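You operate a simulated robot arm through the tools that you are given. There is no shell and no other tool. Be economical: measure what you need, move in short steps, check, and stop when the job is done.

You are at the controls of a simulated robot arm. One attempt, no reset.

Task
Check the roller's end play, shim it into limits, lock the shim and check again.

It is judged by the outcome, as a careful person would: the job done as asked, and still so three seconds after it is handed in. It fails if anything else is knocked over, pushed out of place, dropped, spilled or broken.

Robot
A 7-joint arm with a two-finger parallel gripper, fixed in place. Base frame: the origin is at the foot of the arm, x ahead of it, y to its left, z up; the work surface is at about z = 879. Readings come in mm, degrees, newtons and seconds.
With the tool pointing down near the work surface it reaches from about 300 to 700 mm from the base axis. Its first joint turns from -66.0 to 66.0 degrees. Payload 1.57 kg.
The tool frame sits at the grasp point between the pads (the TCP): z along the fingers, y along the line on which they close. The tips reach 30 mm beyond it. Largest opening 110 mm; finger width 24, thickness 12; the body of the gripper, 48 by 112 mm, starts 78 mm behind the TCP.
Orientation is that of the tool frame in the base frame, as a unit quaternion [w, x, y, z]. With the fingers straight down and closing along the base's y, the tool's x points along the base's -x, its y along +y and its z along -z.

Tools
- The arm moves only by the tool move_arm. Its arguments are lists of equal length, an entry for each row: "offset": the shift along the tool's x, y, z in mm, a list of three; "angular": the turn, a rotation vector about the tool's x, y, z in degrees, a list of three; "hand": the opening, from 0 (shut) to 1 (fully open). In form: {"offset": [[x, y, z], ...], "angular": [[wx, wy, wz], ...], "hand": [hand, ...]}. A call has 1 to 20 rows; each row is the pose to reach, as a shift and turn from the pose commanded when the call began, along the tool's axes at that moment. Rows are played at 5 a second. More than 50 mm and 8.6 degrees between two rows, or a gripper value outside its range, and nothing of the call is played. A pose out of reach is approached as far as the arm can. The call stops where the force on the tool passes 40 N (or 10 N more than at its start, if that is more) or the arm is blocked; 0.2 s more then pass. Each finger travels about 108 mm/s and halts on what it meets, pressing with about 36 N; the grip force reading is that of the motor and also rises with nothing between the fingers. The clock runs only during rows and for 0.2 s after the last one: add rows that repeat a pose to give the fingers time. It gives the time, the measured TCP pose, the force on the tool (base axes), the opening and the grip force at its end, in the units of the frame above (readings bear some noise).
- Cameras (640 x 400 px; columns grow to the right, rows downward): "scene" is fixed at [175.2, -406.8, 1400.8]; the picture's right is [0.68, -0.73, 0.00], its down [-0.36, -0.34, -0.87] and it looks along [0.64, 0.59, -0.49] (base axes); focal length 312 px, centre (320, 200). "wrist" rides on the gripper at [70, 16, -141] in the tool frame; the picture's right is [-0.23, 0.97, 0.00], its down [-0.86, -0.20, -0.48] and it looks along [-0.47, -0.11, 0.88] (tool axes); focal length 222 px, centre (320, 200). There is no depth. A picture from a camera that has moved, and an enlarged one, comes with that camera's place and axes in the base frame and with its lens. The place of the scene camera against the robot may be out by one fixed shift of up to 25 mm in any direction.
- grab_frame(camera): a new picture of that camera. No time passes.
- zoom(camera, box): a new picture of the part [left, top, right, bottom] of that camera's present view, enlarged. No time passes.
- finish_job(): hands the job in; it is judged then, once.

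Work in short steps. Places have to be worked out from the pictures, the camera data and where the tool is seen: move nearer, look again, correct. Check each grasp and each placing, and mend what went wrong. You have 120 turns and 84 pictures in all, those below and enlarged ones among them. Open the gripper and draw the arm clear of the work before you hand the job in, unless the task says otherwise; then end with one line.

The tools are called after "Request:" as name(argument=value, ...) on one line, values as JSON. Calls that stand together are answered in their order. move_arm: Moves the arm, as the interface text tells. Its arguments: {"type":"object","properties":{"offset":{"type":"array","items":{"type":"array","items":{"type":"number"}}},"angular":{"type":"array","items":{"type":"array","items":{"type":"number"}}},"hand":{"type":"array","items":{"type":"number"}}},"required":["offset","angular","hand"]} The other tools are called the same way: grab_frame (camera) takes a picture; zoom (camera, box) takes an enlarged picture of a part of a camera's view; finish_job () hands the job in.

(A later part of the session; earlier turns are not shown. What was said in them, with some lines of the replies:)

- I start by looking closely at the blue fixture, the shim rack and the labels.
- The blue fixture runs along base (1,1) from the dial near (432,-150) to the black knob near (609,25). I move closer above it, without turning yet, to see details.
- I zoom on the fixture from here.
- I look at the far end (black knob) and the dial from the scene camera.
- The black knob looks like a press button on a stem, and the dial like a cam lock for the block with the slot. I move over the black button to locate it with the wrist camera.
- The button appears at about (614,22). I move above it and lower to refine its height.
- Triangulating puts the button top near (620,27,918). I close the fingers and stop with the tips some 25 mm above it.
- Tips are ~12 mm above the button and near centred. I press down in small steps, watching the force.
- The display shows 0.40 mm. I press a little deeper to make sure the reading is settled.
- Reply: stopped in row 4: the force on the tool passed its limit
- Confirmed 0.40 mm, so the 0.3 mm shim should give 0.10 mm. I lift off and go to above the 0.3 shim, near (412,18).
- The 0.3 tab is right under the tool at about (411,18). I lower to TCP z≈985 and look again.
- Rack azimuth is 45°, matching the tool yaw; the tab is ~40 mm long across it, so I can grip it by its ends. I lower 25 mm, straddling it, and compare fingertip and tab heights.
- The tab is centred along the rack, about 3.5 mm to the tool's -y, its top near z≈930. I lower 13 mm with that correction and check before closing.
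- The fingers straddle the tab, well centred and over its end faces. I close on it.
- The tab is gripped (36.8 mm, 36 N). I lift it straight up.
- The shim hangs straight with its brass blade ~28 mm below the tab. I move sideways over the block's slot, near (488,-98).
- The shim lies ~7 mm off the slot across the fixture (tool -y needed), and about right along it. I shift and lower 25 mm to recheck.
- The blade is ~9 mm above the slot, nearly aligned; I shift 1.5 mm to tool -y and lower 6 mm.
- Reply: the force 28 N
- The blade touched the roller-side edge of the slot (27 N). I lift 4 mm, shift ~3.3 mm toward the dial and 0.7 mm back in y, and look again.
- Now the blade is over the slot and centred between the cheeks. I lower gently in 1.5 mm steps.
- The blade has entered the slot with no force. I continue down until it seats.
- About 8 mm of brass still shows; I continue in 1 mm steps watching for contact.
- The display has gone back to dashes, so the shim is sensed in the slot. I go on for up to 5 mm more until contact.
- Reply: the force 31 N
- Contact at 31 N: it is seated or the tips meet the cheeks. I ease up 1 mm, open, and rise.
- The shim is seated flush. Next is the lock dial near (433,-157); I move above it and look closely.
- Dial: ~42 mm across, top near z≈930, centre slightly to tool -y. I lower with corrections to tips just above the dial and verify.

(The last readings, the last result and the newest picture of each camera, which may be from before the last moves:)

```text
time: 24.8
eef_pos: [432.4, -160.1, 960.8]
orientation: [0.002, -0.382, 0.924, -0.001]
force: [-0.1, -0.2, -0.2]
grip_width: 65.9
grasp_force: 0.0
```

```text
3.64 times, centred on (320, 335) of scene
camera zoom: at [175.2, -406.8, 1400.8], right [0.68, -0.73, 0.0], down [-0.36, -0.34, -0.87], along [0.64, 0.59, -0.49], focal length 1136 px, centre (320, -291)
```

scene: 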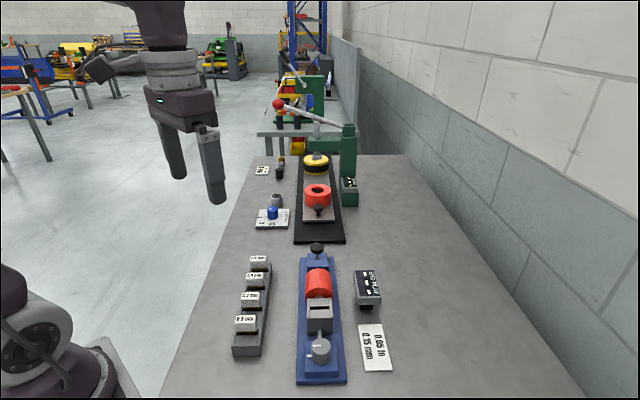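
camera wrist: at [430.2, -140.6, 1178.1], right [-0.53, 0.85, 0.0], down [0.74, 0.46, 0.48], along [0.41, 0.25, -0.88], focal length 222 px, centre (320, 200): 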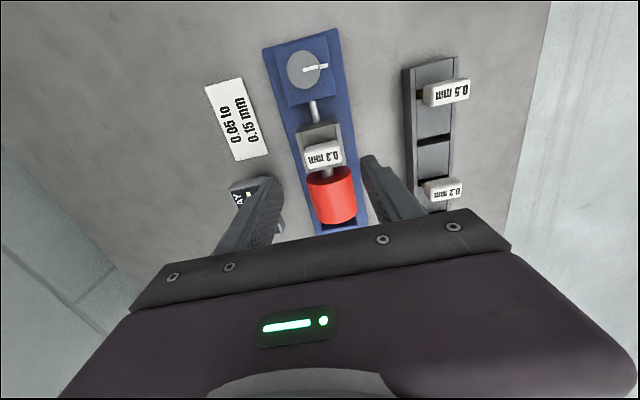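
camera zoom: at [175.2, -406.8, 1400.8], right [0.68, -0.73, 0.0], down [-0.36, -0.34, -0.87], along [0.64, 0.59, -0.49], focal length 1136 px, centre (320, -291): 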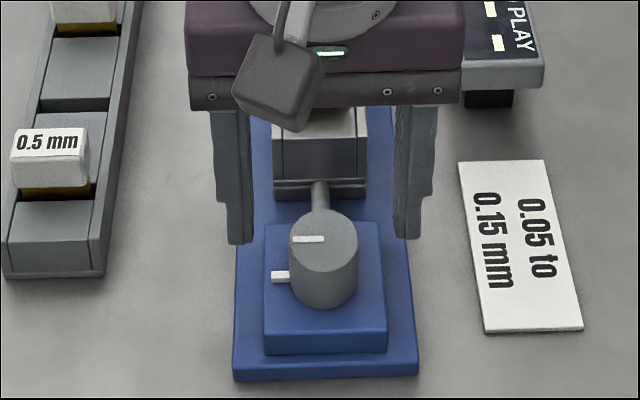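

Centred in y; the dial is ~1.5 mm toward tool +x, top ≈ z 926. I lower 14 mm (tips above the peg) and close on the dial.

Request:
move_arm(offset=[[1.5, 0.5, 5], [1.5, 0.5, 10], [1.5, 0.5, 14], [1.5, 0.5, 14], [1.5, 0.5, 14], [1.5, 0.5, 14]], angular=[[0, 0, 0], [0, 0, 0], [0, 0, 0], [0, 0, 0], [0, 0, 0], [0, 0, 0]], hand=[0.6, 0.6, 0.5, 0.42, 0.33, 0.3])

Request:
zoom(camera="scene", box=[280, 280, 360, 390])

Request:
zoom(camera="wrist", box=[240, 60, 440, 240])

```text
time: 26.2
eef_pos: [430.0, -163.1, 946.8]
orientation: [0.001, -0.382, 0.924, 0.0]
force: [-0.4, 1.0, -0.1]
grip_width: 33.9
grasp_force: 4.9
```

```text
3.64 times, centred on (320, 335) of scene
camera zoom: at [175.2, -406.7, 1400.8], right [0.68, -0.73, 0.0], down [-0.36, -0.34, -0.87], along [0.64, 0.59, -0.49], focal length 1136 px, centre (320, -291)
```

zoom: 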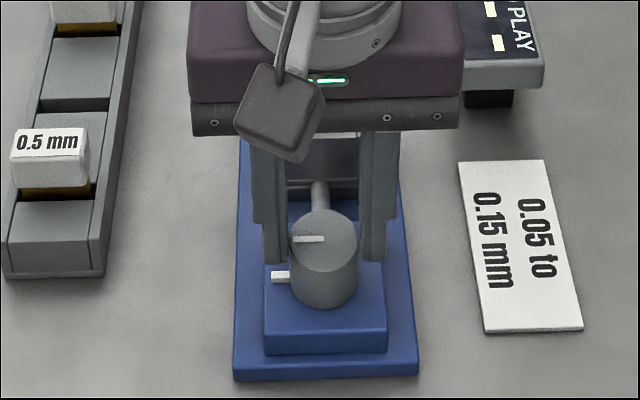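

```text
2.22 times, centred on (340, 150) of wrist
camera zoom: at [370.1, -198.7, 1088.8], right [-0.53, 0.85, 0.0], down [0.74, 0.46, 0.48], along [0.41, 0.25, -0.88], focal length 494 px, centre (276, 311)
```

zoom: 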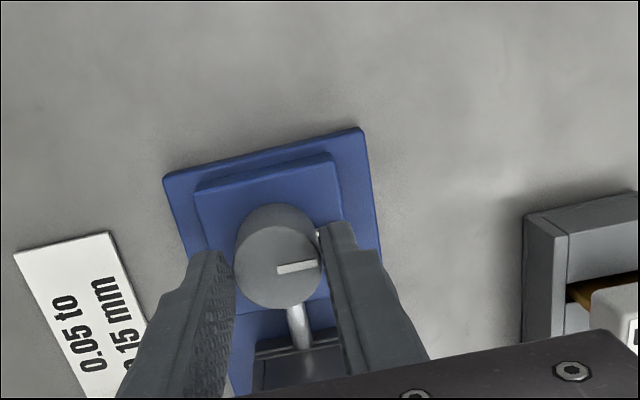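

The fingers are about the dial; I close fully to grip.

Request:
move_arm(offset=[[0, 0, 0], [0, 0, 0], [0, 0, 0]], angular=[[0, 0, 0], [0, 0, 0], [0, 0, 0]], hand=[0.25, 0.2, 0.2])

Request:
zoom(camera="wrist", box=[240, 60, 440, 240])

```text
time: 27.0
eef_pos: [432.1, -163.1, 946.5]
orientation: [0.002, -0.383, 0.924, 0.0]
force: [-0.9, -0.7, -2.5]
grip_width: 33.6
grasp_force: 40.5
```

```text
2.22 times, centred on (340, 150) of wrist
camera zoom: at [370.1, -198.8, 1088.8], right [-0.53, 0.85, 0.0], down [0.74, 0.46, 0.48], along [0.41, 0.25, -0.88], focal length 494 px, centre (276, 311)
```

zoom: 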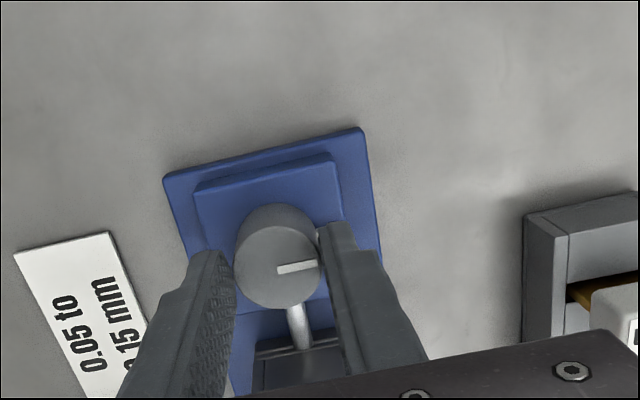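

Gripped at 33.6 mm. I try a clockwise turn of 24° first and watch for resistance.

Request:
move_arm(offset=[[0, 0, 0], [0, 0, 0], [0, 0, 0], [0, 0, 0], [0, 0, 0], [0, 0, 0]], angular=[[0, 0, 4], [0, 0, 8], [0, 0, 12], [0, 0, 16], [0, 0, 20], [0, 0, 24]], hand=[0.2, 0.2, 0.2, 0.2, 0.2, 0.2])

Request:
zoom(camera="scene", box=[280, 260, 400, 390])

```text
time: 28.4
eef_pos: [430.6, -161.9, 944.4]
orientation: [0.0, -0.181, 0.984, 0.0]
force: [-9.7, 10.2, -2.1]
grip_width: 33.7
grasp_force: 41.2
```

```text
3.08 times, centred on (340, 325) of scene
camera zoom: at [175.0, -406.5, 1400.9], right [0.68, -0.73, 0.0], down [-0.36, -0.34, -0.87], along [0.64, 0.59, -0.49], focal length 962 px, centre (258, -185)
```

zoom: 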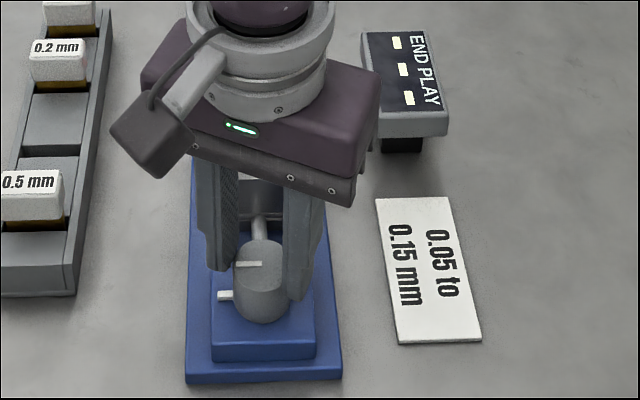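

The dial did not follow; clockwise seems blocked, with the fingers slipping around it. I turn back counter-clockwise and see whether it follows that way.

Request:
move_arm(offset=[[0, 0, 0], [0, 0, 0], [0, 0, 0], [0, 0, 0], [0, 0, 0], [0, 0, 0]], angular=[[0, 0, -4], [0, 0, -8], [0, 0, -12], [0, 0, -16], [0, 0, -20], [0, 0, -24]], hand=[0.2, 0.2, 0.2, 0.2, 0.2, 0.2])

Request:
zoom(camera="scene", box=[280, 260, 400, 390])

```text
time: 29.8
eef_pos: [432.2, -162.7, 945.4]
orientation: [0.001, -0.382, 0.924, -0.001]
force: [-10.3, 3.8, -12.8]
grip_width: 33.5
grasp_force: 41.9
```

```text
3.08 times, centred on (340, 325) of scene
camera zoom: at [175.1, -406.7, 1400.9], right [0.68, -0.73, 0.0], down [-0.36, -0.34, -0.87], along [0.64, 0.59, -0.49], focal length 962 px, centre (258, -185)
```

zoom: 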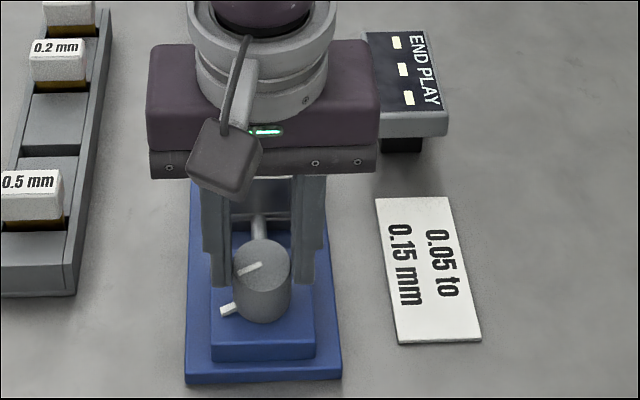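

It follows counter-clockwise (line and peg both turned). I continue counter-clockwise.

Request:
move_arm(offset=[[0, 0, 0], [0, 0, 0], [0, 0, 0], [0, 0, 0], [0, 0, 0], [0, 0, 0], [0, 0, 0]], angular=[[0, 0, -5], [0, 0, -10], [0, 0, -15], [0, 0, -20], [0, 0, -25], [0, 0, -30], [0, 0, -35]], hand=[0.2, 0.2, 0.2, 0.2, 0.2, 0.2, 0.2])

Request:
zoom(camera="scene", box=[280, 260, 400, 390])

```text
time: 31.4
eef_pos: [431.3, -163.4, 946.2]
orientation: [0.001, -0.644, 0.765, -0.002]
force: [10.1, -13.6, -27.5]
grip_width: 33.8
grasp_force: 41.6
```

```text
3.08 times, centred on (340, 325) of scene
camera zoom: at [175.9, -407.2, 1400.6], right [0.68, -0.73, 0.0], down [-0.36, -0.34, -0.87], along [0.64, 0.59, -0.49], focal length 962 px, centre (258, -185)
```

zoom: 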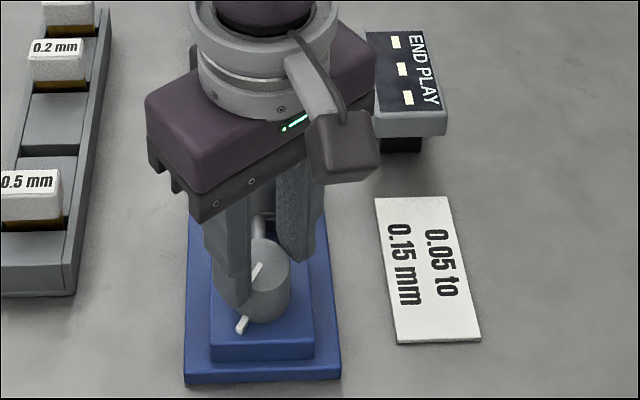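

Dial has turned about 60°. There is an upward strain of 27 N, so I ease 1 mm down while continuing.

Request:
move_arm(offset=[[0, 0, 1], [0, 0, 1], [0, 0, 1], [0, 0, 1], [0, 0, 1]], angular=[[0, 0, 0], [0, 0, -5], [0, 0, -10], [0, 0, -15], [0, 0, -20]], hand=[0.2, 0.2, 0.2, 0.2, 0.2])

Request:
zoom(camera="scene", box=[280, 260, 400, 390])

```text
time: 32.6
eef_pos: [434.2, -164.0, 946.0]
orientation: [-0.002, 0.767, -0.642, 0.004]
force: [21.4, -12.6, 21.5]
grip_width: 33.7
grasp_force: 41.7
```

```text
3.08 times, centred on (340, 325) of scene
camera zoom: at [175.5, -407.0, 1400.7], right [0.68, -0.73, 0.0], down [-0.36, -0.34, -0.87], along [0.64, 0.59, -0.49], focal length 962 px, centre (258, -185)
```

zoom: 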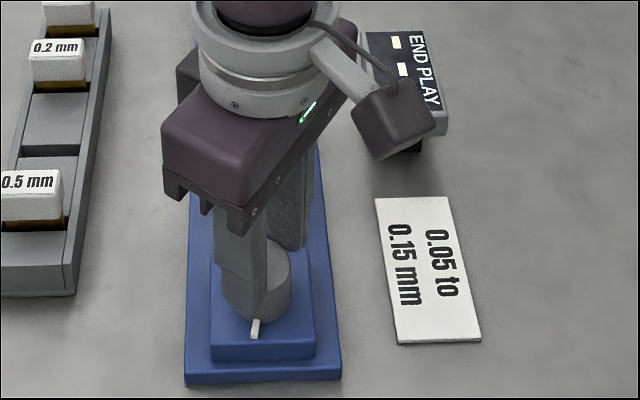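

Now ~80°. I go on another 16° to reach the end stop.

Request:
move_arm(offset=[[0, 0, -0.5], [0, 0, -0.5], [0, 0, -0.5], [0, 0, -0.5]], angular=[[0, 0, -4], [0, 0, -8], [0, 0, -12], [0, 0, -16]], hand=[0.2, 0.2, 0.2, 0.2])

Request:
zoom(camera="scene", box=[280, 260, 400, 390])

```text
time: 33.6
eef_pos: [433.9, -162.1, 945.6]
orientation: [-0.003, 0.849, -0.529, 0.004]
force: [29.0, 0.4, 4.7]
grip_width: 33.9
grasp_force: 41.2
```

```text
3.08 times, centred on (340, 325) of scene
camera zoom: at [175.9, -406.7, 1400.7], right [0.68, -0.73, 0.0], down [-0.36, -0.34, -0.87], along [0.64, 0.59, -0.49], focal length 962 px, centre (258, -185)
```

zoom: 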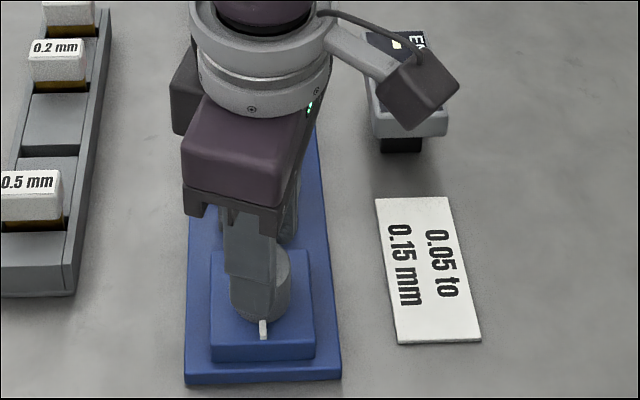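

The peg now points along the fixture (~90°). I relieve the side strain and nudge 8° more to confirm the stop.

Request:
move_arm(offset=[[0.6, -1.3, 0], [0.6, -1.3, 0], [0.6, -1.3, 0]], angular=[[0, 0, 0], [0, 0, -4], [0, 0, -8]], hand=[0.2, 0.2, 0.2])

Request:
zoom(camera="scene", box=[280, 260, 400, 390])

```text
time: 34.4
eef_pos: [433.4, -162.3, 945.4]
orientation: [-0.003, 0.883, -0.47, 0.003]
force: [27.2, 4.9, 2.3]
grip_width: 33.5
grasp_force: 41.3
```

```text
3.08 times, centred on (340, 325) of scene
camera zoom: at [175.9, -406.6, 1400.8], right [0.68, -0.73, 0.0], down [-0.36, -0.34, -0.87], along [0.64, 0.59, -0.49], focal length 962 px, centre (258, -185)
```

zoom: 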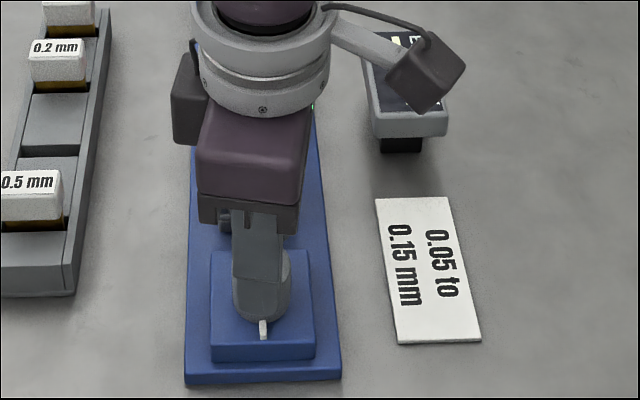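

The peg stayed at 90° while the fingers slipped: the lock is at its stop. I open moderately and rise.

Request:
move_arm(offset=[[0, 0, 0], [0, 0, 0], [0, 0, -10], [0, 0, -40], [0, 0, -85], [0, 0, -95]], angular=[[0, 0, 0], [0, 0, 0], [0, 0, 0], [0, 0, 0], [0, 0, 0], [0, 0, 0]], hand=[0.38, 0.42, 0.42, 0.42, 0.42, 0.42])

Request:
zoom(camera="scene", box=[260, 240, 400, 390])

```text
time: 35.8
eef_pos: [430.9, -161.3, 1040.0]
orientation: [-0.001, 0.883, -0.47, 0.001]
force: [0.3, 0.1, 0.4]
grip_width: 46.0
grasp_force: 0.0
```

```text
2.67 times, centred on (330, 315) of scene
camera zoom: at [175.2, -406.7, 1400.8], right [0.68, -0.73, 0.0], down [-0.36, -0.34, -0.87], along [0.64, 0.59, -0.49], focal length 833 px, centre (293, -107)
```

zoom: 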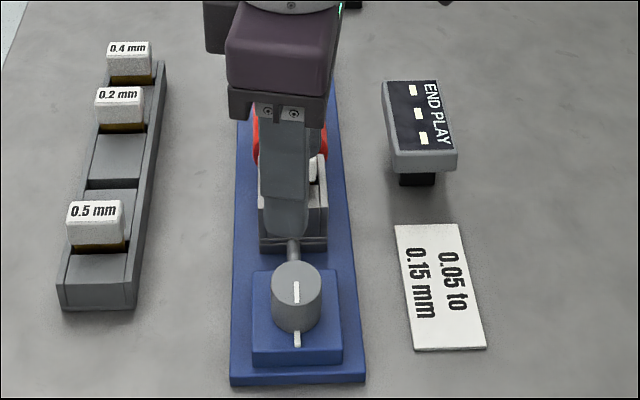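

Lock is at 90° and the shim is still in place. I turn back to the earlier yaw while moving to above the black button with fingers closing.

Request:
move_arm(offset=[[-5, -26, 0], [-10, -52, 0], [-15, -78, 0], [-20, -105, 0], [-25, -131, 0], [-30, -157, 0], [-35, -183, 0], [-40, -209, 0], [-45, -235, 0], [-49.8, -261.6, 0], [-49.8, -261.6, 0]], angular=[[0, 0, 7.9], [0, 0, 15.8], [0, 0, 23.7], [0, 0, 31.6], [0, 0, 39.5], [0, 0, 47.4], [0, 0, 55.3], [0, 0, 63.2], [0, 0, 71.1], [0, 0, 79], [0, 0, 79]], hand=[0.3, 0.2, 0, 0, 0, 0, 0, 0, 0, 0, 0])

Request:
zoom(camera="scene", box=[280, 200, 400, 390])

```text
time: 38.2
eef_pos: [622.6, 24.7, 1039.7]
orientation: [0.002, -0.381, 0.924, -0.002]
force: [-0.2, 0.1, 0.0]
grip_width: 0.3
grasp_force: 20.7
```

```text
2.11 times, centred on (340, 295) of scene
camera zoom: at [175.2, -406.7, 1400.8], right [0.68, -0.73, 0.0], down [-0.36, -0.34, -0.87], along [0.64, 0.59, -0.49], focal length 658 px, centre (278, 0)
```

zoom: 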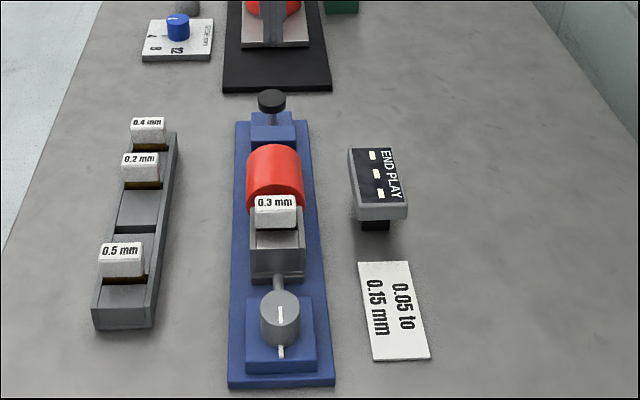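

I correct ~2 mm, descend to just above the button, then press it as before.

Request:
move_arm(offset=[[0.7, 2.2, 30], [0.7, 2.2, 60], [0.7, 2.2, 72], [0.7, 2.2, 76], [0.7, 2.2, 79], [0.7, 2.2, 82], [0.7, 2.2, 84], [0.7, 2.2, 86], [0.7, 2.2, 86]], angular=[[0, 0, 0], [0, 0, 0], [0, 0, 0], [0, 0, 0], [0, 0, 0], [0, 0, 0], [0, 0, 0], [0, 0, 0], [0, 0, 0]], hand=[0, 0, 0, 0, 0, 0, 0, 0, 0])

Request:
zoom(camera="scene", box=[280, 200, 400, 300])

```text
time: 40.0
eef_pos: [620.1, 24.3, 960.6]
orientation: [0.003, -0.382, 0.924, -0.003]
force: [-8.8, 0.4, 18.7]
grip_width: 0.2
grasp_force: 21.2
stopped in row 8: the force on the tool passed its limit (the readings are from after the stop); the commanded pose is now the measured one
```

```text
4.00 times, centred on (340, 250) of scene
camera zoom: at [174.6, -406.7, 1400.9], right [0.68, -0.73, 0.0], down [-0.36, -0.34, -0.87], along [0.64, 0.59, -0.49], focal length 1250 px, centre (240, 0)
```

zoom: 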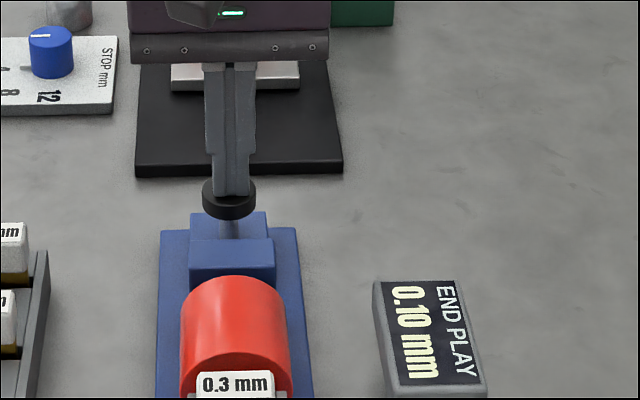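

The display reads 0.10 mm, within 0.05–0.15. I lift straight off, draw the arm clear and open the gripper.

Request:
move_arm(offset=[[0, 0, -10], [0, 0, -45], [0, 0, -90], [0, 0, -135], [30, 0, -170], [70, 0, -200], [110, 20, -220], [150, 40, -230], [150, 40, -230]], angular=[[0, 0, 0], [0, 0, 0], [0, 0, 0], [0, 0, 0], [0, 0, 0], [0, 0, 0], [0, 0, 0], [0, 0, 0], [0, 0, 0]], hand=[0, 0, 0, 0, 0.4, 0.8, 1, 1, 1])

Request:
grab_frame(camera="scene")

Request:
zoom(camera="scene", box=[220, 230, 420, 390])

```text
time: 42.0
eef_pos: [486.4, -51.6, 1185.1]
orientation: [0.003, -0.382, 0.924, -0.003]
force: [-0.2, 0.3, 0.0]
grip_width: 110.0
grasp_force: 0.0
```

```text
27 pictures are left
```

scene: 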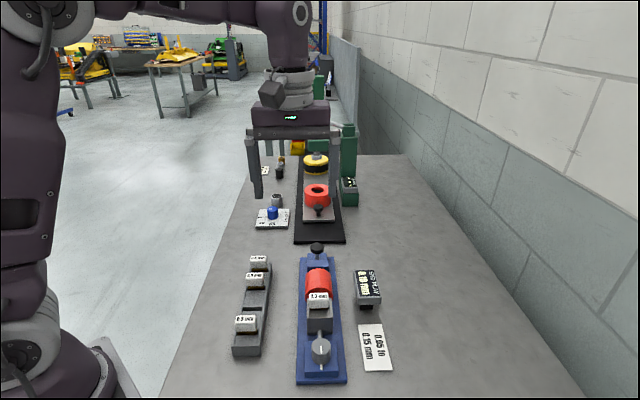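

```text
2.50 times, centred on (320, 310) of scene
camera zoom: at [175.2, -406.8, 1400.8], right [0.68, -0.73, 0.0], down [-0.36, -0.34, -0.87], along [0.64, 0.59, -0.49], focal length 781 px, centre (320, -75)
```

zoom: 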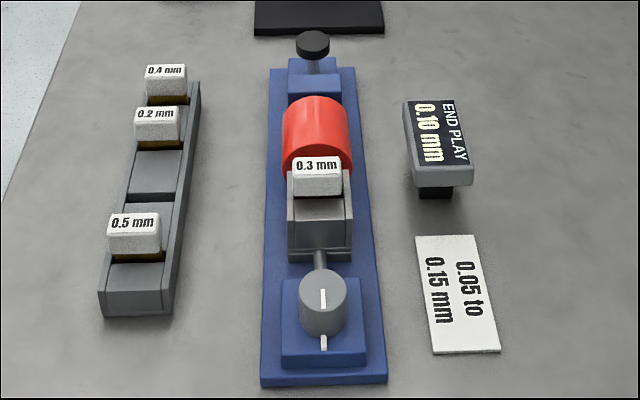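

All is in place: the shim is seated, the lock turned, the display holds 0.10 mm, the arm is clear and nothing else has moved. I hand the job in.

Request:
finish_job()

```text
The job is handed in.
```

The end play first read 0.40 mm; with the 0.3 mm shim fitted and locked it reads 0.10 mm, within the 0.05–0.15 mm limits.
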